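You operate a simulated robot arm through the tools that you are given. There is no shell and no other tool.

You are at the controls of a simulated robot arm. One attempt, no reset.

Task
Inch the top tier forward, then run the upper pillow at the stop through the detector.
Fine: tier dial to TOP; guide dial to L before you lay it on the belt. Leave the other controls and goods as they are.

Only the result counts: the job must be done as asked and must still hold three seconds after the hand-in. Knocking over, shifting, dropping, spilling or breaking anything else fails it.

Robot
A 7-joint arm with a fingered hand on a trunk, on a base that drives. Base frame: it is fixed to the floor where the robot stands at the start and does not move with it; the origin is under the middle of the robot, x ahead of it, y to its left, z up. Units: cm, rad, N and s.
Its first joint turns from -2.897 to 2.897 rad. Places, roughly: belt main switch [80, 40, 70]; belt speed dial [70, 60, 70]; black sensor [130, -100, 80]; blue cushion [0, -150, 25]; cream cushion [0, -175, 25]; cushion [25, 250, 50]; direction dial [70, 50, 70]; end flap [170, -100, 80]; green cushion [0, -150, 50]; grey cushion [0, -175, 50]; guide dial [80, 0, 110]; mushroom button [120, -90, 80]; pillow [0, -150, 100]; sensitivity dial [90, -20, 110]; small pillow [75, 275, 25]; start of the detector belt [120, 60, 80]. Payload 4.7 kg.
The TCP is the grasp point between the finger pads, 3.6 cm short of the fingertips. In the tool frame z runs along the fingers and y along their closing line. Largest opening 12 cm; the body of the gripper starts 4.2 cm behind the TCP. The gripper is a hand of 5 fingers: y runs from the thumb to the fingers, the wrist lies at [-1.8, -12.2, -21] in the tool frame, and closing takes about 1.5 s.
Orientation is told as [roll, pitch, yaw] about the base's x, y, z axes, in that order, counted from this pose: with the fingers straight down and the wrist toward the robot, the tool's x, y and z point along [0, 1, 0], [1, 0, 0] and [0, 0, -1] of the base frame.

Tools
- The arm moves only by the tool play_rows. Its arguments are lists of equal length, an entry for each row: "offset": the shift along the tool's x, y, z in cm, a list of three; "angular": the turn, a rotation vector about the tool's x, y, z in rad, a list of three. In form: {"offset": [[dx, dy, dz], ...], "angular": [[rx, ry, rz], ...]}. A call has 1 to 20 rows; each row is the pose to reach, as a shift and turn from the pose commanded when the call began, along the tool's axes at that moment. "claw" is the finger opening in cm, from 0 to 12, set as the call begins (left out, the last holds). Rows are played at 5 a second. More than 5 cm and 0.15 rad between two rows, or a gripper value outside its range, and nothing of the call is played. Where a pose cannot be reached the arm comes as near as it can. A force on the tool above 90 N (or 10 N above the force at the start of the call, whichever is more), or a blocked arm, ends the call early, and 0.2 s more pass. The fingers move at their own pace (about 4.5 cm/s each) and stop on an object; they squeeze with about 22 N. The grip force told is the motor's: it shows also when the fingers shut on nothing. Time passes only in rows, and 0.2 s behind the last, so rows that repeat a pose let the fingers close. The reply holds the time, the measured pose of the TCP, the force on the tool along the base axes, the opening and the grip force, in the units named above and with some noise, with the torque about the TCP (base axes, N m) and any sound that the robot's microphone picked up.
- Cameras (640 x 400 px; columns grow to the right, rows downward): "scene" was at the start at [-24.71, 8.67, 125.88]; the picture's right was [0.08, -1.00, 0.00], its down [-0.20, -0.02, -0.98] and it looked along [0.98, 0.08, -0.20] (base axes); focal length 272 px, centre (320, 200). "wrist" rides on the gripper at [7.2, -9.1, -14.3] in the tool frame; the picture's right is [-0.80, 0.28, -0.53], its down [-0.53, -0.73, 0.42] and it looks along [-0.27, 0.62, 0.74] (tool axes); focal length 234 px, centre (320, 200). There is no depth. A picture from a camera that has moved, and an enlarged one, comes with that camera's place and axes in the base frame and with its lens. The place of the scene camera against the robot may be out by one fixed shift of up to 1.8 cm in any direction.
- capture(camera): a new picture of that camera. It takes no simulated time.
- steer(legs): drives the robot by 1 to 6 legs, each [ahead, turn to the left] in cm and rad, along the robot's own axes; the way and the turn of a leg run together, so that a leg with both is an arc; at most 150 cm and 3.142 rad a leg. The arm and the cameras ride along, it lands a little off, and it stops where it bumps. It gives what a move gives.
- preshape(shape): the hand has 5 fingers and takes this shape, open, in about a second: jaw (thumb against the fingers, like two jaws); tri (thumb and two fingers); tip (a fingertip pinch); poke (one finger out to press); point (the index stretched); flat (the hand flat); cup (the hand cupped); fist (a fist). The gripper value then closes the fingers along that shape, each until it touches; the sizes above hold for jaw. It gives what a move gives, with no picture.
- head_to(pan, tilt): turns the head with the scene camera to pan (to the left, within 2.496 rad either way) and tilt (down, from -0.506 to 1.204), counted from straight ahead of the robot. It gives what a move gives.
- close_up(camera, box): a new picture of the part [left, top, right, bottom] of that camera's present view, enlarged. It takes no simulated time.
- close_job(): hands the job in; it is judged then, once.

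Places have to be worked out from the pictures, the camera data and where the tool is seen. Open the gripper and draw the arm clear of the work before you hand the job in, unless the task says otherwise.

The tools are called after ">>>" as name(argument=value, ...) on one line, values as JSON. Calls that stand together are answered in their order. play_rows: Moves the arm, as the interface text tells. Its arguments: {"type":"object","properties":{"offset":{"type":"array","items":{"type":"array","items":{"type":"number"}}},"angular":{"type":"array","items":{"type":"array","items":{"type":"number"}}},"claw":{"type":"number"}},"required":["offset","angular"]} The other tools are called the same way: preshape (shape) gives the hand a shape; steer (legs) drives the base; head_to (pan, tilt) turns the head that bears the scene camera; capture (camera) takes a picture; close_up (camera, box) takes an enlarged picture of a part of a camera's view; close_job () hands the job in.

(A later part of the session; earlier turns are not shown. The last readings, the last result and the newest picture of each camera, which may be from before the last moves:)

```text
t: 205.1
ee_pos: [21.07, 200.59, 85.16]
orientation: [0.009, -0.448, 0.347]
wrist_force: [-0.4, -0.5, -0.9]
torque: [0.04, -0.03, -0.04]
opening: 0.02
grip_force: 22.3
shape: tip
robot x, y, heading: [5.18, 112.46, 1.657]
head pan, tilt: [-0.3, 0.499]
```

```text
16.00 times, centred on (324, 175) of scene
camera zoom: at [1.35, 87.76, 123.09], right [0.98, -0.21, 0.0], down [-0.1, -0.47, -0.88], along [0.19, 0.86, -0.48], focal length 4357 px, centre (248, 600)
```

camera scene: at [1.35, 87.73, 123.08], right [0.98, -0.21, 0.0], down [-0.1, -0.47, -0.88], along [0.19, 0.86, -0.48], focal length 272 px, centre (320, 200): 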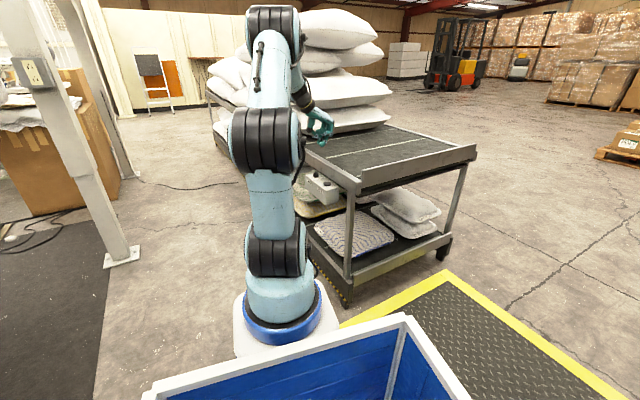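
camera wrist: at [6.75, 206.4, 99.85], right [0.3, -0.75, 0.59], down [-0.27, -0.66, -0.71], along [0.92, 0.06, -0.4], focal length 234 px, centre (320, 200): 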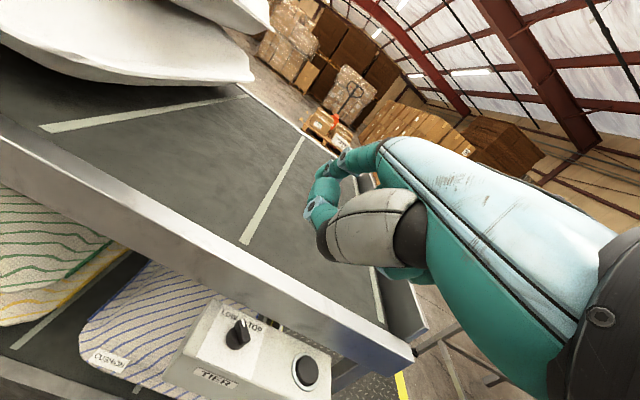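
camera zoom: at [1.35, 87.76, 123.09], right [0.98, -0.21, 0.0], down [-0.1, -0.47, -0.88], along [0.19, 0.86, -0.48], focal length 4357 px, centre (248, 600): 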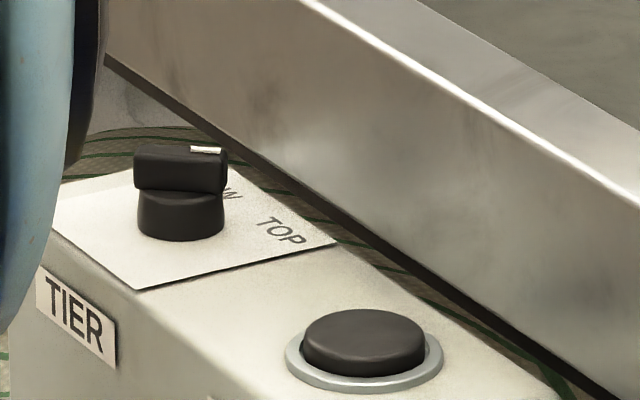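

The pointer came to rest at the same place as before, over the TOP label, so it is at the TOP stop. Next I move the closed fingertips above the INCH button.

>>> play_rows(offset=[[-2.8, 0.8, 2.2], [-5.6, 1.6, 4.5], [-8.34, 2.39, 6.71], [-8.34, 2.39, 6.71]], angular=[[0, 0, 0], [0, 0, 0], [0, 0, 0], [0, 0, 0]])

>>> close_up(camera="wrist", box=[200, 160, 400, 340])

>>> close_up(camera="scene", box=[300, 130, 360, 205])

```text
t: 206.1
ee_pos: [28.63, 194.54, 80.1]
orientation: [0.009, -0.448, 0.349]
wrist_force: [-0.6, 0.3, 0.5]
torque: [-0.02, 0.05, -0.01]
opening: 0.0
grip_force: 21.6
shape: tip
robot x, y, heading: [6.08, 112.23, 1.661]
head pan, tilt: [-0.3, 0.499]
```

```text
2.22 times, centred on (300, 250) of wrist
camera zoom: at [12.65, 196.12, 89.11], right [0.3, -0.75, 0.59], down [-0.27, -0.66, -0.7], along [0.92, 0.06, -0.4], focal length 520 px, centre (364, 89)
```

zoom: 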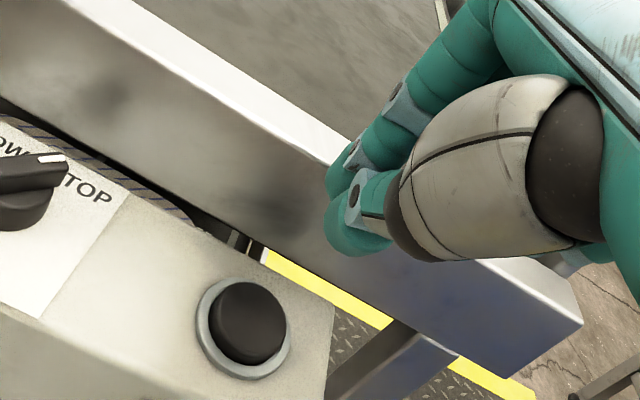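

```text
5.33 times, centred on (330, 168) of scene
camera zoom: at [1.36, 87.74, 123.08], right [0.98, -0.21, 0.0], down [-0.1, -0.47, -0.88], along [0.19, 0.86, -0.48], focal length 1452 px, centre (267, 373)
```

zoom: 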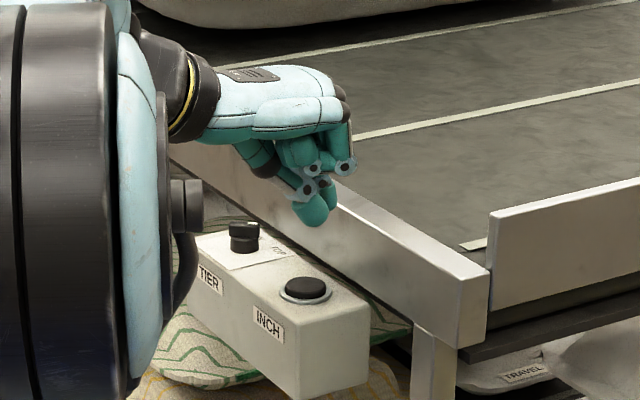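

The fingertips are almost exactly over the button. I take a reference picture of the tier, descend, and press the button gently.

>>> capture(camera="scene")

>>> play_rows(offset=[[0.2, -0.9, 1.9], [0.375, -1.7, 3.7], [0.375, -2.1, 4.7], [0.375, -2.27, 5.05], [0.375, -2.4, 5.3]], angular=[[0, 0, 0], [0, 0, 0], [0, 0, 0], [0, 0, 0], [0, 0, 0]])

>>> close_up(camera="wrist", box=[200, 160, 400, 340])

>>> close_up(camera="scene", box=[300, 130, 360, 205])

```text
taken
camera scene: at [1.36, 87.74, 123.08], right [0.98, -0.21, 0.0], down [-0.1, -0.47, -0.88], along [0.19, 0.86, -0.48], focal length 272 px, centre (320, 200)
```

scene: 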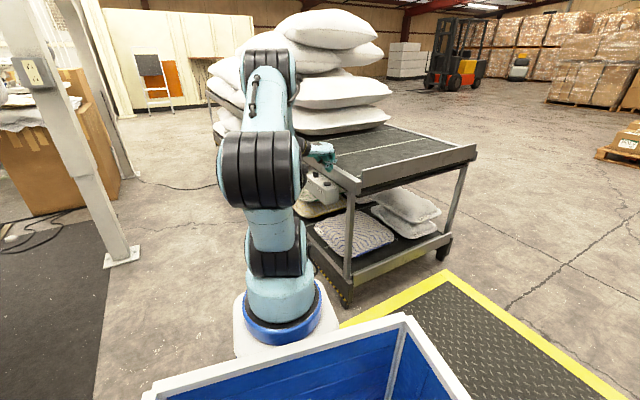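

```text
t: 207.3
ee_pos: [28.64, 194.86, 74.32]
orientation: [0.01, -0.448, 0.347]
wrist_force: [0.0, -0.6, 3.4]
torque: [0.0, 0.03, 0.02]
opening: 0.0
grip_force: 21.8
shape: tip
robot x, y, heading: [5.23, 112.84, 1.652]
head pan, tilt: [-0.3, 0.499]
heard: click
```

```text
2.22 times, centred on (300, 250) of wrist
camera zoom: at [12.59, 196.54, 83.42], right [0.3, -0.75, 0.59], down [-0.27, -0.66, -0.71], along [0.92, 0.06, -0.4], focal length 520 px, centre (364, 89)
```

zoom: 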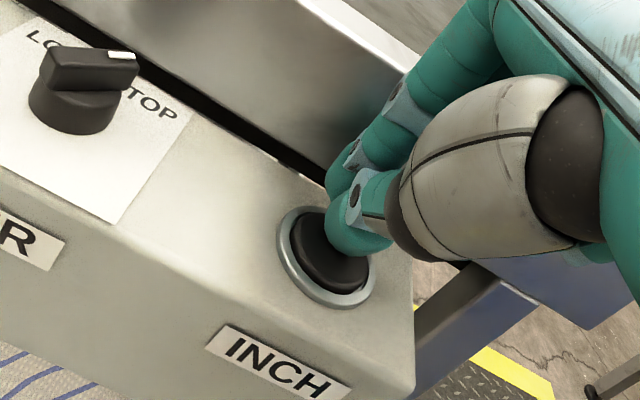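

```text
5.33 times, centred on (330, 168) of scene
camera zoom: at [1.35, 87.72, 123.08], right [0.98, -0.21, 0.0], down [-0.1, -0.47, -0.88], along [0.19, 0.86, -0.48], focal length 1452 px, centre (267, 373)
```

zoom: 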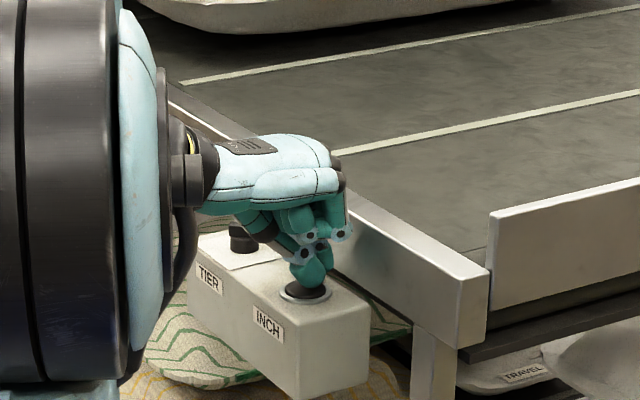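

I heard a click and the tier's stripes look shifted. I hold a moment and then compare the picture.

>>> play_rows(offset=[[0, 0, 0], [0, 0, 0], [0, 0, 0], [0, 0, 0], [0, 0, 0]], angular=[[0, 0, 0], [0, 0, 0], [0, 0, 0], [0, 0, 0], [0, 0, 0]])

>>> capture(camera="scene")

```text
t: 208.5
ee_pos: [28.61, 194.86, 74.33]
orientation: [0.011, -0.449, 0.348]
wrist_force: [-0.8, -0.7, 2.7]
torque: [0.01, 0.03, -0.02]
opening: 0.01
grip_force: 22.1
shape: tip
robot x, y, heading: [5.61, 113.05, 1.662]
head pan, tilt: [-0.3, 0.499]
```

```text
taken
camera scene: at [1.35, 87.73, 123.08], right [0.98, -0.21, 0.0], down [-0.1, -0.47, -0.88], along [0.19, 0.86, -0.48], focal length 272 px, centre (320, 200)
```

scene: 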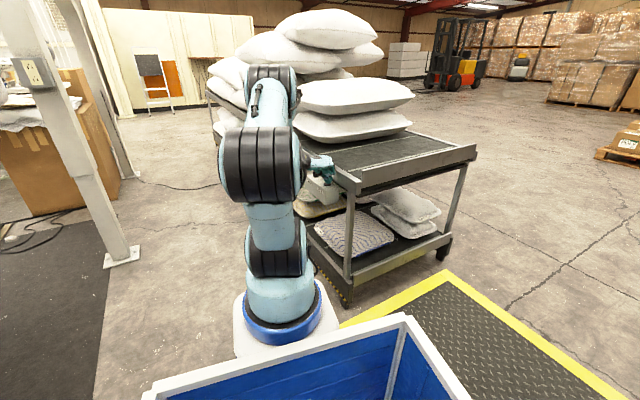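

The front pair on the top tier has advanced. I hold another second to learn whether it is one increment per press or keeps running while held.

>>> play_rows(offset=[[0, 0, 0], [0, 0, 0], [0, 0, 0], [0, 0, 0], [0, 0, 0]], angular=[[0, 0, 0], [0, 0, 0], [0, 0, 0], [0, 0, 0], [0, 0, 0]])

>>> close_up(camera="scene", box=[280, 40, 490, 200])

```text
t: 209.7
ee_pos: [28.63, 194.82, 74.3]
orientation: [0.011, -0.449, 0.346]
wrist_force: [-0.8, 0.1, 3.7]
torque: [0.03, 0.0, -0.02]
opening: 0.0
grip_force: 22.1
shape: tip
robot x, y, heading: [5.4, 112.68, 1.659]
head pan, tilt: [-0.3, 0.499]
```

```text
2.50 times, centred on (385, 120) of scene
camera zoom: at [1.35, 87.73, 123.08], right [0.98, -0.21, 0.0], down [-0.1, -0.47, -0.88], along [0.19, 0.86, -0.48], focal length 681 px, centre (158, 400)
```

zoom: 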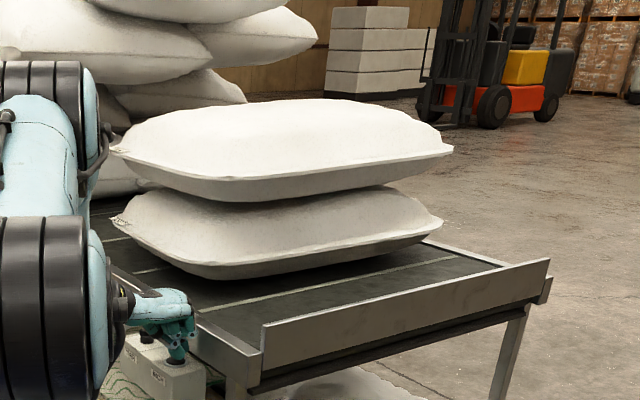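

The belt runs while the button is held, and the pair is still some way from the stop plate. I keep holding in 1.2 s portions and watch.

>>> play_rows(offset=[[0, 0, 0], [0, 0, 0], [0, 0, 0], [0, 0, 0], [0, 0, 0]], angular=[[0, 0, 0], [0, 0, 0], [0, 0, 0], [0, 0, 0], [0, 0, 0]])

>>> close_up(camera="scene", box=[280, 40, 490, 200])

```text
t: 210.9
ee_pos: [28.66, 194.76, 74.26]
orientation: [0.01, -0.447, 0.347]
wrist_force: [-0.6, 0.5, 3.8]
torque: [0.0, 0.02, 0.0]
opening: 0.02
grip_force: 21.8
shape: tip
robot x, y, heading: [5.55, 112.09, 1.659]
head pan, tilt: [-0.3, 0.499]
```

```text
2.50 times, centred on (385, 120) of scene
camera zoom: at [1.35, 87.73, 123.08], right [0.98, -0.21, 0.0], down [-0.1, -0.47, -0.88], along [0.19, 0.86, -0.48], focal length 681 px, centre (158, 400)
```

zoom: 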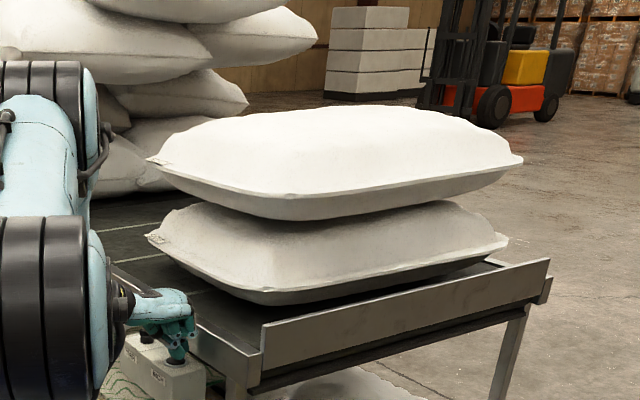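

The pair is close to the stop now. I hold about half a second more.

>>> play_rows(offset=[[0, 0, 0], [0, 0, 0]], angular=[[0, 0, 0], [0, 0, 0]])

>>> close_up(camera="scene", box=[280, 40, 490, 200])

```text
t: 211.5
ee_pos: [28.67, 194.93, 74.21]
orientation: [0.01, -0.449, 0.347]
wrist_force: [-0.7, -0.7, 2.4]
torque: [-0.02, -0.01, 0.0]
opening: 0.03
grip_force: 21.7
shape: tip
robot x, y, heading: [5.79, 112.13, 1.659]
head pan, tilt: [-0.3, 0.499]
```

```text
2.50 times, centred on (385, 120) of scene
camera zoom: at [1.35, 87.73, 123.08], right [0.98, -0.21, 0.0], down [-0.1, -0.47, -0.88], along [0.19, 0.86, -0.48], focal length 681 px, centre (158, 400)
```

zoom: 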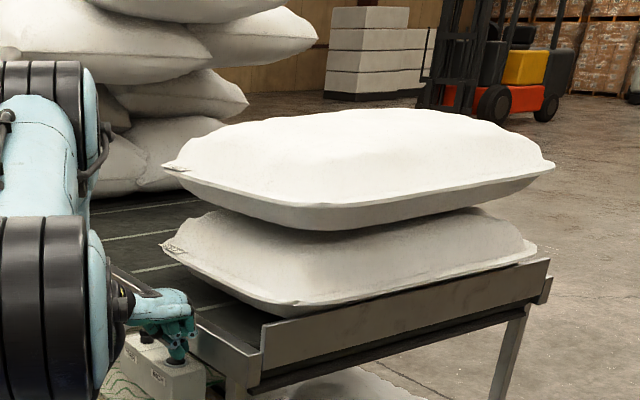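

The pair looks nearly at the stop plate. One more short hold to see whether it still moves.

>>> play_rows(offset=[[0, 0, 0]], angular=[[0, 0, 0]])

>>> close_up(camera="scene", box=[280, 40, 490, 200])

```text
t: 211.9
ee_pos: [28.71, 194.84, 74.22]
orientation: [0.012, -0.45, 0.347]
wrist_force: [0.5, 0.4, 3.0]
torque: [0.0, 0.01, 0.0]
opening: 0.0
grip_force: 21.9
shape: tip
robot x, y, heading: [5.45, 112.27, 1.659]
head pan, tilt: [-0.3, 0.499]
```

```text
2.50 times, centred on (385, 120) of scene
camera zoom: at [1.35, 87.73, 123.08], right [0.98, -0.21, 0.0], down [-0.1, -0.47, -0.88], along [0.19, 0.86, -0.48], focal length 681 px, centre (158, 400)
```

zoom: 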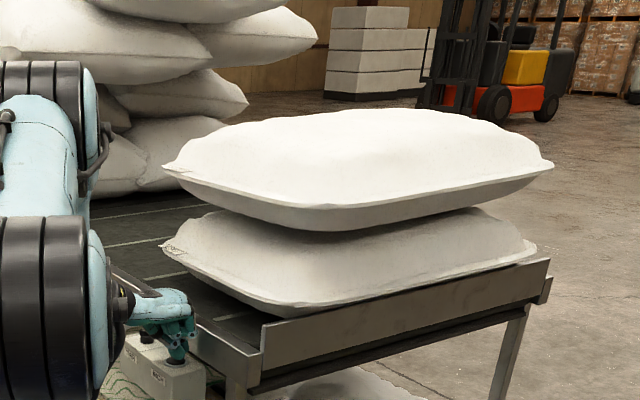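

The pair no longer moves, so it is at the stop. I release the button by lifting the hand straight up and check again.

>>> play_rows(offset=[[0, 0.9, -1.8], [0, 2.2, -4.5], [0, 3.5, -7.2], [0, 5.2, -10.8], [0, 7, -14.4]], angular=[[0, 0, 0], [0, 0, 0], [0, 0, 0], [0, 0, 0], [0, 0, 0]])

>>> capture(camera="scene")

>>> capture(camera="wrist")

```text
t: 213.1
ee_pos: [28.64, 194.71, 90.14]
orientation: [0.009, -0.447, 0.348]
wrist_force: [0.4, 0.4, -0.8]
torque: [0.02, -0.08, 0.01]
opening: 0.0
grip_force: 22.0
shape: tip
robot x, y, heading: [5.48, 112.6, 1.656]
head pan, tilt: [-0.3, 0.499]
```

```text
taken
camera scene: at [1.35, 87.76, 123.09], right [0.98, -0.21, 0.0], down [-0.1, -0.47, -0.88], along [0.19, 0.86, -0.48], focal length 272 px, centre (320, 200)
```

scene: 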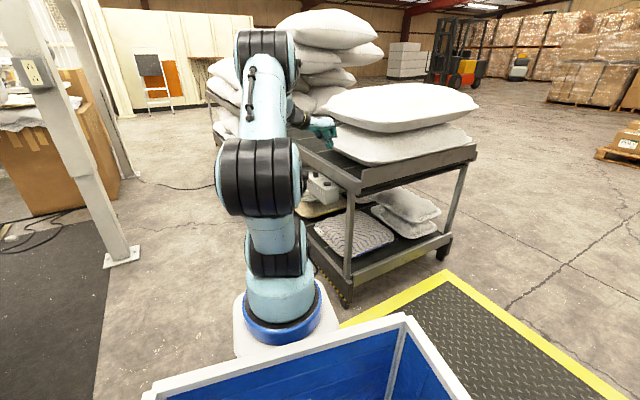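

```text
taken
camera wrist: at [12.69, 196.42, 99.33], right [0.3, -0.75, 0.59], down [-0.27, -0.66, -0.7], along [0.92, 0.06, -0.4], focal length 234 px, centre (320, 200)
```

wrist: 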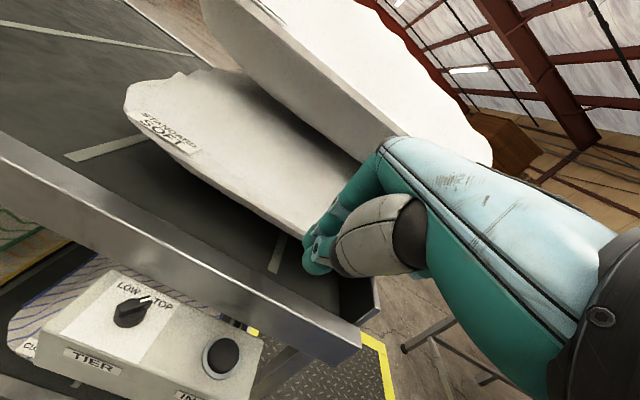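

The upper pillow (larger) lies on a "STANDARD SOFT" one at the stop, and the button is released. I judge that rack and detector are in line with the yellow mat between them as the working place; I lift the hand clear first and fold it in front of the robot.

>>> play_rows(offset=[[0, 1.7, -3.6], [0, 3.5, -7.2], [0, 5.2, -10.8], [0, 7, -14.4], [0, 8.7, -18]], angular=[[0, 0, 0], [0, 0, 0], [0, 0, 0], [0, 0, 0], [0, 0, 0]])

>>> play_rows(claw=6, offset=[[-2.44, -1.96, -2.79], [-4.88, -3.92, -5.58], [-7.33, -5.88, -8.38], [-9.77, -7.83, -11.17], [-12.2, -9.79, -13.96], [-14.65, -11.75, -16.75], [-17.1, -13.7, -19.5], [-19.5, -15.7, -22.3], [-22, -17.6, -25.1], [-24.4, -19.6, -27.9], [-26.9, -21.5, -30.7], [-29.3, -23.5, -33.5]], angular=[[0.0318, 0.0242, -0.1066], [0.0636, 0.0484, -0.2131], [0.0954, 0.0727, -0.3197], [0.1272, 0.0969, -0.4262], [0.159, 0.1211, -0.5328], [0.1908, 0.1453, -0.6394], [0.2225, 0.1695, -0.7459], [0.2543, 0.1937, -0.8525], [0.2861, 0.218, -0.959], [0.3179, 0.2422, -1.0656], [0.3497, 0.2664, -1.1721], [0.3815, 0.2906, -1.2787]])

>>> capture(camera="scene")

```text
t: 214.3
ee_pos: [28.74, 194.57, 110.37]
orientation: [0.009, -0.449, 0.349]
wrist_force: [0.2, -0.2, -0.6]
torque: [-0.05, -0.06, 0.01]
opening: 0.0
grip_force: 22.7
shape: tip
robot x, y, heading: [5.38, 112.52, 1.659]
head pan, tilt: [-0.3, 0.499]
```

```text
t: 216.9
ee_pos: [5.56, 154.64, 130.06]
orientation: [0.001, -0.007, 1.655]
wrist_force: [0.1, -0.4, -0.1]
torque: [0.01, 0.03, 0.0]
opening: 5.99
grip_force: 0.0
shape: tip
robot x, y, heading: [5.42, 111.81, 1.658]
head pan, tilt: [-0.3, 0.499]
```

```text
taken
camera scene: at [1.36, 87.73, 123.08], right [0.98, -0.21, 0.0], down [-0.1, -0.47, -0.88], along [0.19, 0.86, -0.48], focal length 272 px, centre (320, 200)
```

scene: 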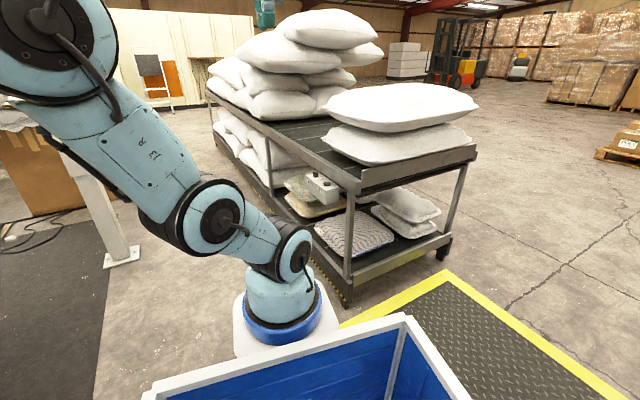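

A clear view now. I zoom on the two pillows and on the dial to check both.

>>> close_up(camera="scene", box=[300, 70, 490, 190])

>>> close_up(camera="scene", box=[300, 165, 350, 205])

```text
3.33 times, centred on (395, 130) of scene
camera zoom: at [1.36, 87.73, 123.08], right [0.98, -0.21, 0.0], down [-0.1, -0.47, -0.88], along [0.19, 0.86, -0.48], focal length 908 px, centre (70, 433)
```

zoom: 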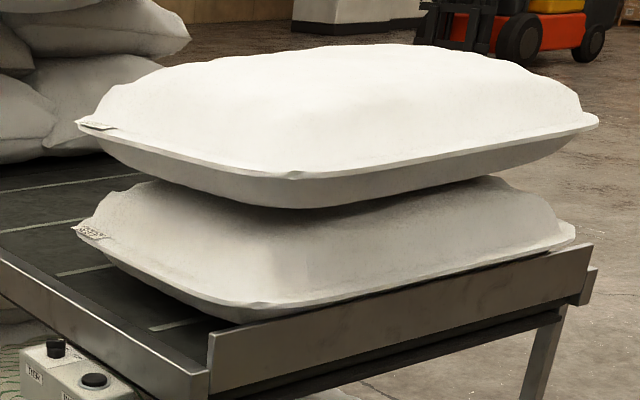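

```text
10.00 times, centred on (325, 185) of scene
camera zoom: at [1.36, 87.73, 123.08], right [0.98, -0.21, 0.0], down [-0.1, -0.47, -0.88], along [0.19, 0.86, -0.48], focal length 2723 px, centre (270, 350)
```

zoom: 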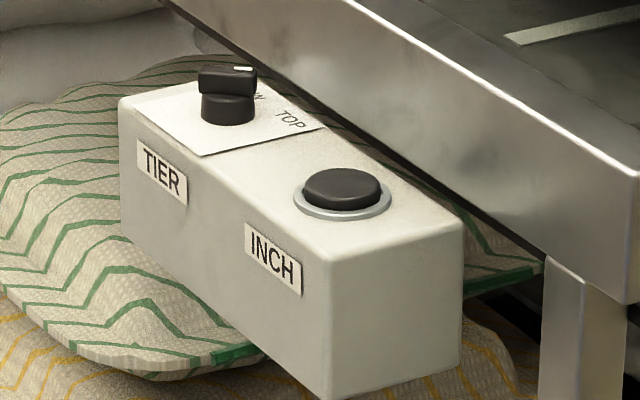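

Seam of the upper pillow is at z≈97 with its near edge running from about (50,194) to (117,219). I turn the robot right to face along the gap between rack and detector and look ahead before driving in.

>>> steer(legs=[[0, -1.255]])

>>> head_to(pan=0.0, tilt=0.55)

>>> capture(camera="scene")

```text
t: 220.4
ee_pos: [45.55, 125.71, 130.0]
orientation: [0.0, -0.01, 0.399]
wrist_force: [-0.4, 0.0, 0.2]
torque: [0.02, 0.02, 0.02]
opening: 5.98
grip_force: 0.1
shape: tip
robot x, y, heading: [5.87, 112.18, 0.402]
head pan, tilt: [-0.3, 0.499]
```

```text
t: 221.2
ee_pos: [45.55, 125.47, 130.05]
orientation: [0.0, -0.011, 0.399]
wrist_force: [-0.8, 0.4, 0.2]
torque: [-0.03, -0.01, 0.02]
opening: 5.99
grip_force: 0.0
shape: tip
robot x, y, heading: [5.42, 112.44, 0.403]
head pan, tilt: [0.0, 0.55]
```

```text
taken
camera scene: at [-20.71, 110.32, 122.62], right [0.39, -0.92, 0.0], down [-0.48, -0.2, -0.85], along [0.78, 0.33, -0.52], focal length 272 px, centre (320, 200)
```

scene: 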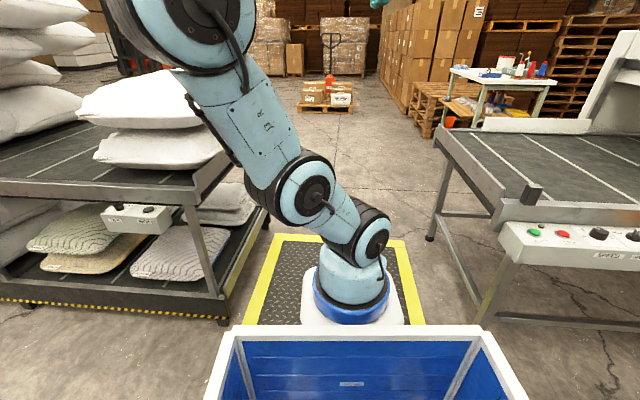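

The mat lies right between rack and detector ahead of me, and I judge the gap's middle at about (95.5, 149.4). I drive in 97 cm and align the heading with the gap.

>>> steer(legs=[[97, -0.01], [0, -0.125]])

>>> head_to(pan=1.3, tilt=0.5)

>>> capture(camera="scene")

>>> head_to(pan=-1.3, tilt=0.6)

>>> capture(camera="scene")

```text
t: 226.8
ee_pos: [136.39, 158.23, 130.07]
orientation: [0.0, -0.01, 0.267]
wrist_force: [-0.4, 0.5, 0.6]
torque: [-0.02, 0.0, 0.02]
opening: 6.0
grip_force: 0.1
shape: tip
robot x, y, heading: [95.21, 150.47, 0.274]
head pan, tilt: [0.0, 0.55]
```

```text
t: 228.3
ee_pos: [136.47, 158.31, 130.05]
orientation: [0.0, -0.011, 0.268]
wrist_force: [0.4, -0.3, 0.3]
torque: [0.0, -0.01, 0.01]
opening: 5.97
grip_force: 0.1
shape: tip
robot x, y, heading: [94.78, 150.57, 0.275]
head pan, tilt: [1.3, 0.499]
```

```text
taken
camera scene: at [60.07, 158.28, 123.08], right [1.0, 0.0, 0.0], down [0.0, -0.48, -0.88], along [0.0, 0.88, -0.48], focal length 272 px, centre (320, 200)
```

scene: 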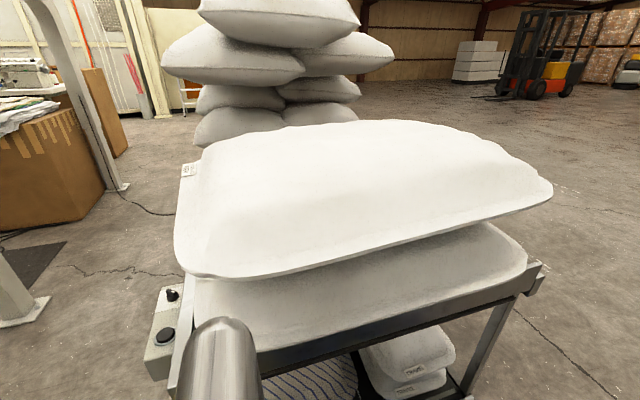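

```text
t: 230.6
ee_pos: [136.51, 158.34, 130.03]
orientation: [0.001, -0.011, 0.267]
wrist_force: [0.1, -0.2, 0.4]
torque: [0.0, 0.0, 0.0]
opening: 5.99
grip_force: 0.0
shape: tip
robot x, y, heading: [95.21, 150.67, 0.275]
head pan, tilt: [-1.3, 0.6]
```

```text
taken
camera scene: at [64.67, 141.62, 122.17], right [-0.86, -0.52, 0.0], down [-0.29, 0.48, -0.83], along [0.43, -0.71, -0.56], focal length 272 px, centre (320, 200)
```

scene: 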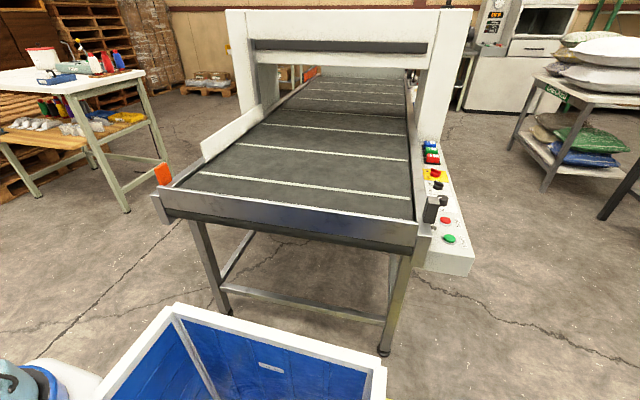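

Rack stop and detector end are each ~50 cm away from me; for a level grip on the pillow's near edge (about (74,193), seam z≈100) I need more distance from the rack. I shift the robot ~20 cm toward the detector with a forward-and-back S-manoeuvre.

>>> steer(legs=[[30, -0.36], [30, 0.36], [-30, 0.36], [-30, -0.36]])

>>> capture(camera="scene")

```text
t: 237.7
ee_pos: [142.06, 137.42, 129.92]
orientation: [-0.001, -0.009, 0.276]
wrist_force: [0.0, 0.0, 0.2]
torque: [0.01, 0.03, -0.03]
opening: 6.0
grip_force: 0.0
shape: tip
robot x, y, heading: [100.77, 129.51, 0.273]
head pan, tilt: [-1.3, 0.6]
```

```text
taken
camera scene: at [70.38, 120.35, 122.17], right [-0.85, -0.52, 0.0], down [-0.3, 0.48, -0.83], along [0.43, -0.7, -0.56], focal length 272 px, centre (320, 200)
```

scene: 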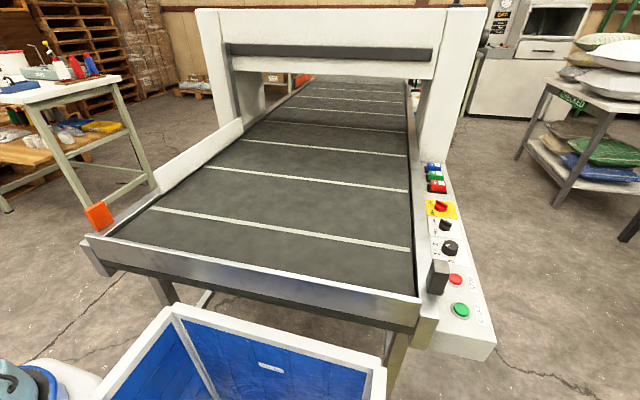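

The robot stands ~33 cm from the detector end now. I look left at the pillow again from here, and set the hand to the wide-open jaw shape.

>>> preshape(shape="jaw")

>>> head_to(pan=1.45, tilt=0.35)

>>> capture(camera="scene")

>>> close_up(camera="scene", box=[180, 110, 480, 290])

```text
t: 238.6
ee_pos: [142.01, 137.45, 129.92]
orientation: [-0.002, -0.011, 0.276]
wrist_force: [-0.8, -0.3, -0.2]
torque: [0.03, 0.02, 0.02]
opening: 11.99
grip_force: 0.1
shape: jaw
robot x, y, heading: [100.79, 129.22, 0.28]
head pan, tilt: [-1.3, 0.6]
```

```text
t: 241.0
ee_pos: [142.03, 137.48, 130.06]
orientation: [-0.001, -0.011, 0.275]
wrist_force: [0.6, 0.4, 0.0]
torque: [0.04, -0.01, -0.03]
opening: 11.98
grip_force: 0.0
shape: jaw
robot x, y, heading: [100.67, 129.43, 0.282]
head pan, tilt: [1.45, 0.351]
```

```text
taken
camera scene: at [64.29, 137.08, 124.45], right [0.99, 0.16, 0.0], down [0.05, -0.34, -0.94], along [-0.15, 0.93, -0.34], focal length 272 px, centre (320, 200)
```

scene: 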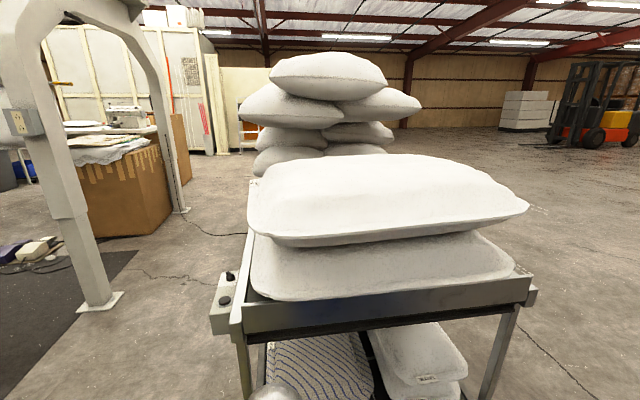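

```text
2.13 times, centred on (330, 200) of scene
camera zoom: at [64.29, 137.08, 124.45], right [0.99, 0.16, 0.0], down [0.05, -0.34, -0.94], along [-0.15, 0.93, -0.34], focal length 581 px, centre (299, 200)
```

zoom: 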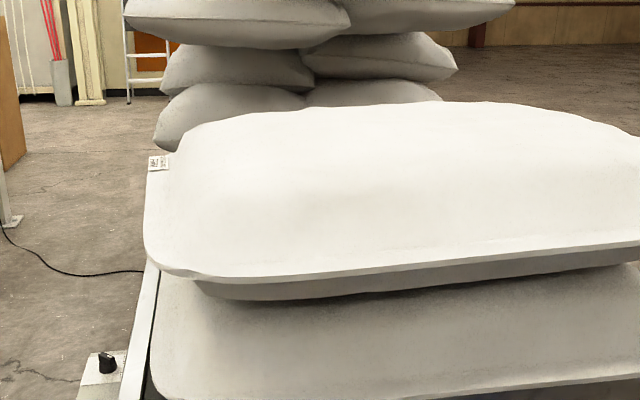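

The near edge's middle is at about (75, 189.5), seam z≈100.5, edge direction 18.8°. I swing the hand, still fingers-down at z=130, around to the rack side of the robot.

>>> play_rows(claw=12, offset=[[3.17, -3.415, 0], [6.34, -6.83, 0], [9.51, -10.25, 0], [12.68, -13.66, 0], [15.85, -17.08, 0], [19.02, -20.49, 0], [22.19, -23.9, 0], [25.35, -27.3, 0], [28.5, -30.7, 0], [31.7, -34.15, 0], [34.9, -37.6, 0], [38, -41, 0], [41.2, -44.4, 0]], angular=[[0, 0, -0.125], [0, 0, -0.25], [0, 0, -0.375], [0, 0, -0.5], [0, 0, -0.625], [0, 0, -0.75], [0, 0, -0.875], [0, 0, -1.0], [0, 0, -1.125], [0, 0, -1.25], [0, 0, -1.375], [0, 0, -1.5], [0, 0, -1.624]])

>>> capture(camera="scene")

>>> capture(camera="wrist")

```text
t: 243.8
ee_pos: [109.04, 141.81, 123.23]
orientation: [-0.008, -0.018, 1.857]
wrist_force: [0.9, 6.2, -0.3]
torque: [-0.56, 0.05, 0.09]
opening: 11.98
grip_force: 0.0
shape: jaw
out of reach, approached as far as the arm can: row 2, 3, 6, 7, 8, 9, 10, 11, 12, 13
robot x, y, heading: [100.93, 129.49, 0.281]
head pan, tilt: [1.45, 0.351]
```

```text
taken
camera scene: at [64.31, 137.34, 124.43], right [0.99, 0.16, 0.0], down [0.05, -0.34, -0.94], along [-0.15, 0.93, -0.35], focal length 272 px, centre (320, 200)
```

scene: 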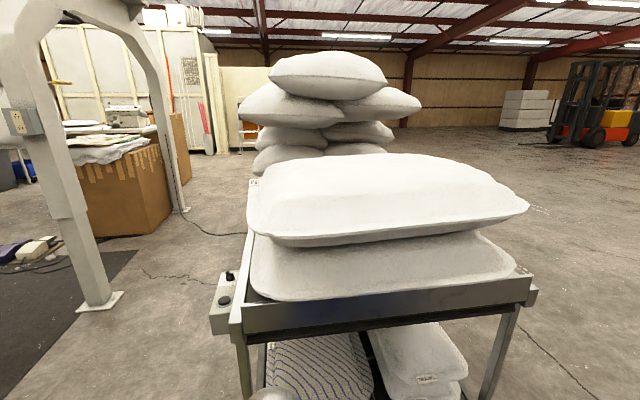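

```text
taken
camera wrist: at [104.65, 130.63, 137.49], right [0.69, 0.48, 0.54], down [0.72, -0.55, -0.43], along [0.08, 0.68, -0.73], focal length 234 px, centre (320, 200)
```

wrist: 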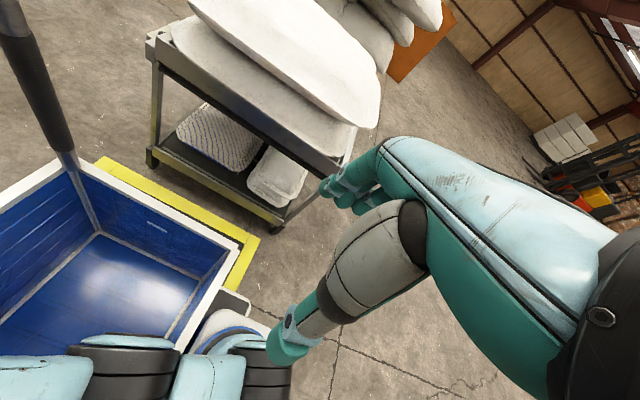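

The arm's axis turns out to be ~22 cm ahead of the robot's centre, so the hand got too near its own base. I move the hand outward toward the rack to a comfortable pose first.

>>> play_rows(offset=[[-1.1, 3.7, -0.9], [-2.2, 7.4, -1.8], [-3.3, 11.1, -2.6], [-4.4, 14.9, -3.5], [-5.5, 18.6, -4.4], [-6.6, 22.3, -5.3], [-7.7, 26, -6.1], [-8.8, 29.7, -7], [-8.8, 29.7, -7]], angular=[[0, 0, 0], [0, 0, 0], [0, 0, 0], [0, 0, 0], [0, 0, 0], [0, 0, 0], [0, 0, 0], [0, 0, -0.04], [0, 0, -0.04]])

>>> capture(camera="wrist")

```text
t: 245.8
ee_pos: [117.96, 146.83, 125.96]
orientation: [-0.011, -0.002, 1.939]
wrist_force: [-0.7, 0.1, -0.6]
torque: [-0.01, -0.04, -0.01]
opening: 12.0
grip_force: 0.1
shape: jaw
out of reach, approached as far as the arm can: row 1, 2, 3, 4, 5, 6, 7, 8, 9
robot x, y, heading: [100.55, 129.7, 0.28]
head pan, tilt: [1.45, 0.351]
```

```text
taken
camera wrist: at [114.4, 135.54, 140.21], right [0.64, 0.55, 0.53], down [0.76, -0.49, -0.42], along [0.03, 0.68, -0.73], focal length 234 px, centre (320, 200)
```

wrist: 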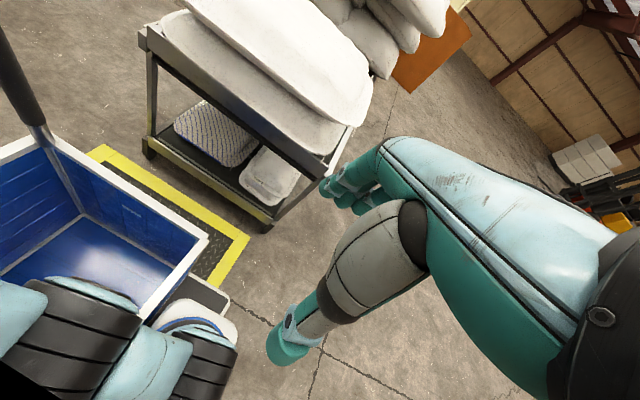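

The local solution is stuck near the base. I look at the arm's configuration before choosing a way out.

>>> head_to(pan=0.2, tilt=0.6)

>>> capture(camera="scene")

```text
t: 247.2
ee_pos: [118.14, 146.79, 125.96]
orientation: [-0.011, -0.001, 1.937]
wrist_force: [-0.6, -0.4, -0.1]
torque: [0.01, -0.02, -0.01]
opening: 11.99
grip_force: 0.0
shape: jaw
robot x, y, heading: [100.82, 129.29, 0.283]
head pan, tilt: [0.201, 0.6]
```

```text
taken
camera scene: at [73.6, 131.97, 122.17], right [0.46, -0.89, 0.0], down [-0.5, -0.26, -0.83], along [0.73, 0.38, -0.56], focal length 272 px, centre (320, 200)
```

scene: 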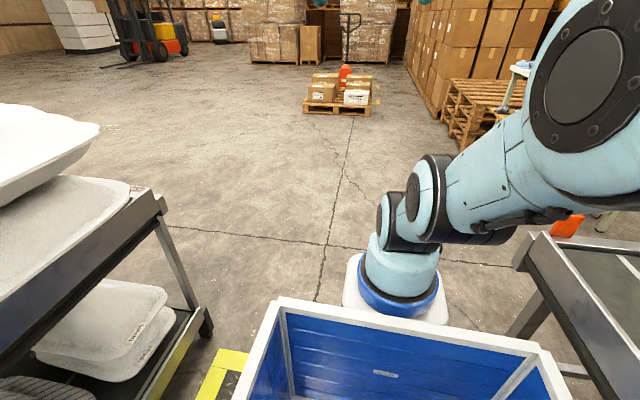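

The wrist sits right above the arm's axis (a singular spot). I go out to the front again, unwinding the yaw, before swinging around at a larger radius.

>>> play_rows(offset=[[-3.1, -0.9, -0.4], [-6.2, -1.7, -0.8], [-9.3, -2.6, -1.2], [-12.4, -3.5, -1.6], [-15.5, -4.4, -2], [-18.6, -5.2, -2.4], [-21.7, -6.1, -2.8], [-24.8, -7, -3.2], [-27.9, -7.8, -3.6], [-31, -8.7, -4]], angular=[[0, 0, 0.134], [0, 0, 0.267], [0, 0, 0.4], [0, 0, 0.535], [0, 0, 0.668], [0, 0, 0.8], [0, 0, 0.935], [0, 0, 1.07], [0, 0, 1.2], [0, 0, 1.337]])

>>> capture(camera="scene")

```text
t: 249.4
ee_pos: [150.36, 149.65, 129.85]
orientation: [-0.004, -0.011, 0.601]
wrist_force: [-0.4, -0.3, 0.3]
torque: [0.02, -0.05, 0.0]
opening: 12.0
grip_force: 0.1
shape: jaw
out of reach, approached as far as the arm can: row 1, 2, 3
robot x, y, heading: [100.74, 129.39, 0.284]
head pan, tilt: [0.201, 0.6]
```

```text
taken
camera scene: at [73.57, 131.96, 122.17], right [0.46, -0.89, 0.0], down [-0.5, -0.26, -0.83], along [0.73, 0.38, -0.56], focal length 272 px, centre (320, 200)
```

scene: 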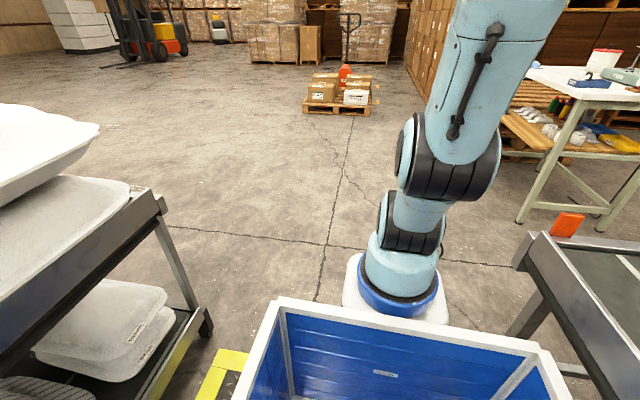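

The arm is back in a normal pose. Now I reposition the robot ~19 cm back and ~22 cm toward the rack (reverse S, then forward S), so the pillow's edge comes to the range that worked for level gripping.

>>> steer(legs=[[-38, -0.34], [-38, 0.36], [28, 0.25], [28, -0.22]])

>>> head_to(pan=1.3, tilt=0.4)

>>> capture(camera="scene")

```text
t: 256.9
ee_pos: [124.62, 166.42, 129.77]
orientation: [-0.001, -0.009, 0.65]
wrist_force: [-0.2, 0.7, 0.0]
torque: [-0.03, -0.03, -0.01]
opening: 11.99
grip_force: 0.1
shape: jaw
robot x, y, heading: [75.97, 143.52, 0.327]
head pan, tilt: [0.201, 0.6]
```

```text
t: 258.3
ee_pos: [124.65, 166.34, 129.7]
orientation: [-0.003, -0.011, 0.652]
wrist_force: [0.3, -0.5, -0.1]
torque: [-0.01, 0.02, 0.03]
opening: 12.02
grip_force: 0.0
shape: jaw
robot x, y, heading: [75.89, 143.76, 0.327]
head pan, tilt: [1.3, 0.4]
```

```text
taken
camera scene: at [40.55, 149.97, 123.99], right [1.0, 0.06, 0.0], down [0.02, -0.39, -0.92], along [-0.05, 0.92, -0.39], focal length 272 px, centre (320, 200)
```

scene: 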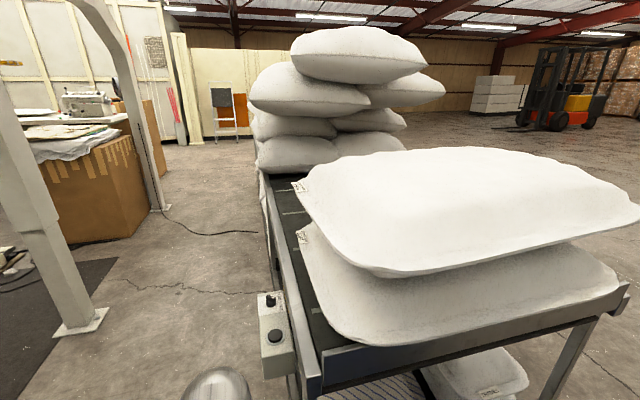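

The robot stands well now: the arm axis is about 44 cm from the pillow's near edge, slightly to its right. I swing the hand (fingers down, z≈135) around on a 40 cm arc to face the rack.

>>> play_rows(offset=[[2.8, 1.9, -0.5], [5.65, 3.81, -1], [8.9, 4.9, -1.5], [12.07, 5.94, -2], [15.6, 6.0, -2.5], [19.06, 5.86, -3], [22.3, 4.8, -3.5], [25.6, 3.56, -4], [28.4, 1.4, -4.5], [31.16, -0.75, -5], [33.5, -3.3, -5], [35.82, -5.88, -5], [37.7, -8.8, -5], [39.53, -11.72, -5], [40.8, -14.6, -5], [41.98, -17.4, -5]], angular=[[0, 0, -0.078], [0, 0, -0.156], [0, 0, -0.234], [0, 0, -0.312], [0, 0, -0.39], [0, 0, -0.468], [0, 0, -0.546], [0, 0, -0.624], [0, 0, -0.702], [0, 0, -0.78], [0, 0, -0.858], [0, 0, -0.936], [0, 0, -1.014], [0, 0, -1.092], [0, 0, -1.17], [0, 0, -1.247]])

>>> capture(camera="scene")

>>> capture(camera="wrist")

```text
t: 261.7
ee_pos: [85.26, 189.22, 134.42]
orientation: [-0.009, 0.001, 1.9]
wrist_force: [-0.4, 0.7, -0.3]
torque: [-0.03, -0.02, -0.02]
opening: 12.01
grip_force: 0.1
shape: jaw
robot x, y, heading: [75.74, 143.83, 0.326]
head pan, tilt: [1.3, 0.4]
```

```text
taken
camera scene: at [40.55, 149.98, 124.0], right [1.0, 0.06, 0.0], down [0.02, -0.39, -0.92], along [-0.05, 0.92, -0.39], focal length 272 px, centre (320, 200)
```

scene: 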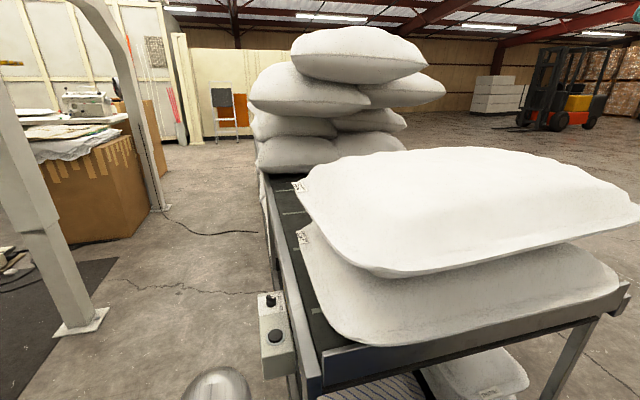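

```text
taken
camera wrist: at [81.17, 178.09, 148.79], right [0.67, 0.52, 0.53], down [0.74, -0.52, -0.42], along [0.06, 0.68, -0.73], focal length 234 px, centre (320, 200)
```

wrist: 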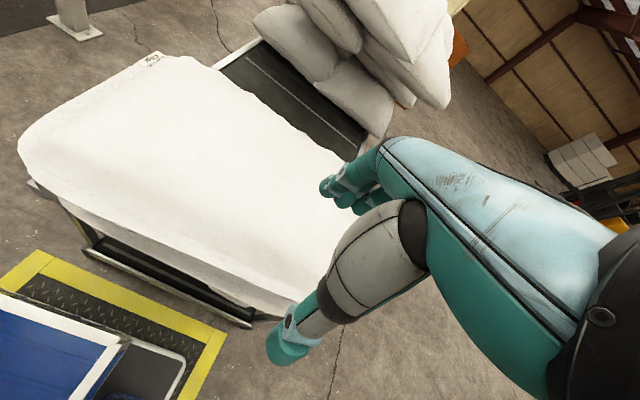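

The hand is over the near edge now. I pitch the hand up to level while moving back and down to a spot in front of the pillow's edge, well above the seam.

>>> play_rows(offset=[[0.68, -0.39, 1.83], [1.37, -0.78, 3.67], [2.05, -1.18, 5.5], [2.73, -1.57, 7.33], [3.4, -1.96, 9.17], [4.1, -2.35, 11], [4.8, -2.74, 12.8], [5.5, -3.13, 14.7], [6.15, -3.5, 16.5], [6.8, -3.9, 18.3], [7.5, -4.3, 20.2], [8.2, -4.7, 22], [8.2, -4.7, 22]], angular=[[-0.131, 0, 0], [-0.262, 0, 0], [-0.393, 0, 0], [-0.524, 0, 0], [-0.655, 0, 0], [-0.785, 0, 0], [-0.916, 0, 0], [-1.047, 0, 0], [-1.178, 0, 0], [-1.309, 0, 0], [-1.44, 0, 0], [-1.5, 0, 0], [-1.5, 0, 0]])

>>> capture(camera="scene")

>>> capture(camera="wrist")

```text
t: 264.5
ee_pos: [79.29, 182.2, 112.39]
orientation: [-0.142, -1.501, 2.041]
wrist_force: [-0.1, -0.9, -0.9]
torque: [0.02, 0.05, -0.01]
opening: 12.01
grip_force: 0.1
shape: jaw
robot x, y, heading: [75.95, 143.65, 0.324]
head pan, tilt: [1.3, 0.4]
```

```text
taken
camera scene: at [40.55, 149.97, 124.0], right [1.0, 0.06, 0.0], down [0.02, -0.39, -0.92], along [-0.05, 0.92, -0.39], focal length 272 px, centre (320, 200)
```

scene: 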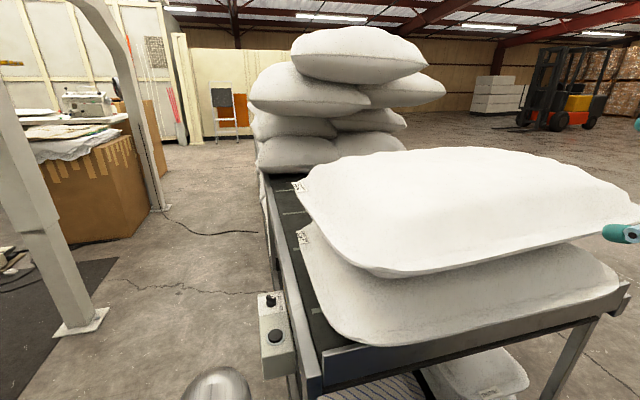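

```text
taken
camera wrist: at [77.24, 165.62, 104.32], right [0.92, -0.22, 0.32], down [0.39, 0.53, -0.75], along [0.0, 0.82, 0.57], focal length 234 px, centre (320, 200)
```

wrist: 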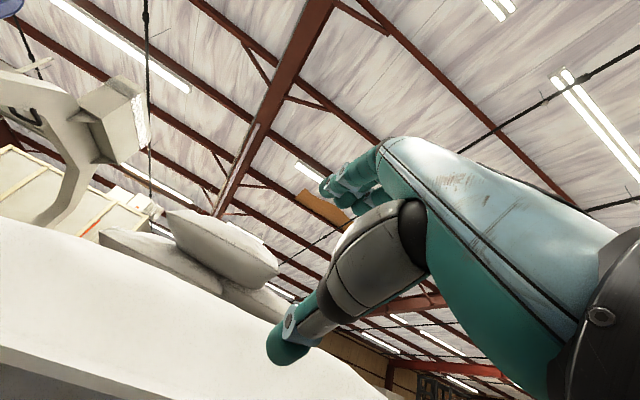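

The level pose is fully reachable. I lower to the seam's height and turn the head to see hand and edge together.

>>> play_rows(offset=[[0, -3, 0.2], [0, -6, 0.4], [0, -9, 0.6], [0, -11.5, 0.8], [0, -11.5, 0.8]], angular=[[0, 0, 0], [0, 0, 0], [0, 0, 0], [0, 0, 0], [0, 0, 0]])

>>> head_to(pan=0.75, tilt=0.45)

>>> capture(camera="scene")

>>> capture(camera="wrist")

```text
t: 265.7
ee_pos: [79.31, 182.16, 100.93]
orientation: [-0.136, -1.502, 2.035]
wrist_force: [-0.9, 0.1, -0.7]
torque: [-0.02, -0.03, 0.0]
opening: 12.0
grip_force: 0.1
shape: jaw
robot x, y, heading: [75.9, 143.93, 0.326]
head pan, tilt: [1.3, 0.4]
```

```text
t: 266.6
ee_pos: [79.4, 182.36, 100.88]
orientation: [-0.139, -1.501, 2.036]
wrist_force: [0.5, -0.7, 0.3]
torque: [0.01, 0.01, -0.02]
opening: 11.99
grip_force: 0.1
shape: jaw
robot x, y, heading: [75.61, 143.87, 0.329]
head pan, tilt: [0.75, 0.45]
```

```text
taken
camera scene: at [45.42, 148.83, 123.53], right [0.88, -0.47, 0.0], down [-0.21, -0.38, -0.9], along [0.42, 0.79, -0.44], focal length 272 px, centre (320, 200)
```

scene: 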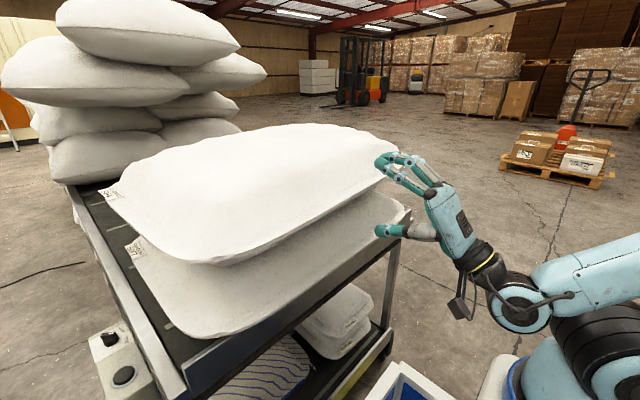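

```text
taken
camera wrist: at [77.32, 165.74, 92.79], right [0.92, -0.22, 0.32], down [0.39, 0.53, -0.76], along [0.0, 0.82, 0.57], focal length 234 px, centre (320, 200)
```

wrist: 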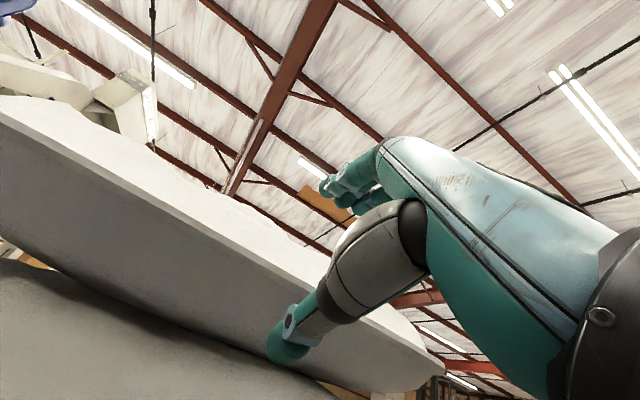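

The hand faces the middle of the pillow's near edge with the thumb below and the fingers above the seam. I advance 11 cm along the hand axis, watching the force.

>>> play_rows(offset=[[0, 0.1, 2.5], [0, 0.2, 5], [0, 0.4, 7.5], [0, 0.5, 9.5], [0, 0.6, 11]], angular=[[0, 0, 0], [0, 0, 0], [0, 0, 0], [0, 0, 0], [0, 0, 0]])

>>> close_up(camera="scene", box=[280, 110, 480, 290])

>>> capture(camera="wrist")

```text
t: 267.9
ee_pos: [75.55, 192.66, 100.65]
orientation: [-0.086, -1.497, 1.976]
wrist_force: [0.9, -0.3, 0.4]
torque: [0.0, 0.0, -0.04]
opening: 11.99
grip_force: 0.1
shape: jaw
robot x, y, heading: [75.64, 143.62, 0.323]
head pan, tilt: [0.75, 0.45]
```

```text
2.22 times, centred on (380, 200) of scene
camera zoom: at [45.42, 148.83, 123.53], right [0.88, -0.47, 0.0], down [-0.21, -0.38, -0.9], along [0.42, 0.79, -0.44], focal length 605 px, centre (187, 200)
```

zoom: 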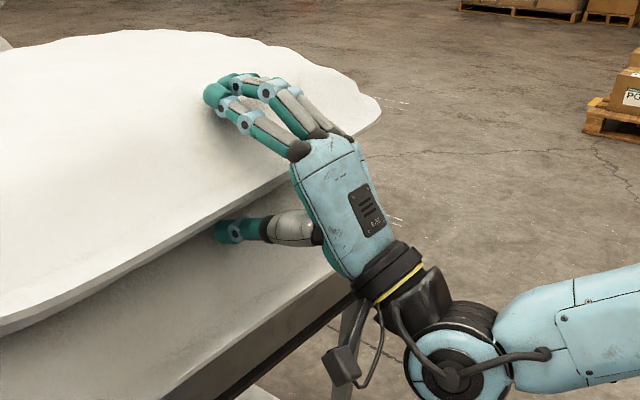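

```text
taken
camera wrist: at [73.54, 175.98, 92.63], right [0.92, -0.22, 0.32], down [0.39, 0.52, -0.76], along [0.0, 0.82, 0.57], focal length 234 px, centre (320, 200)
```

wrist: 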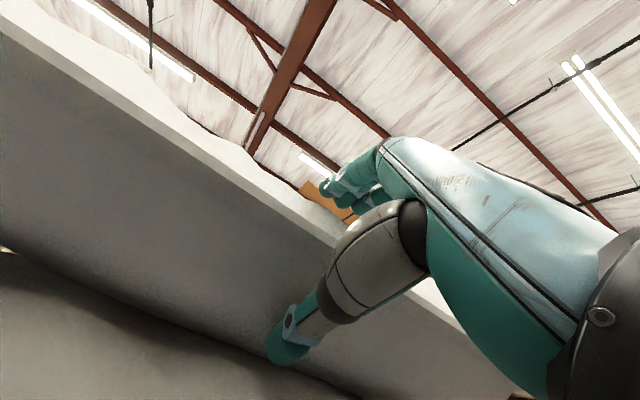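

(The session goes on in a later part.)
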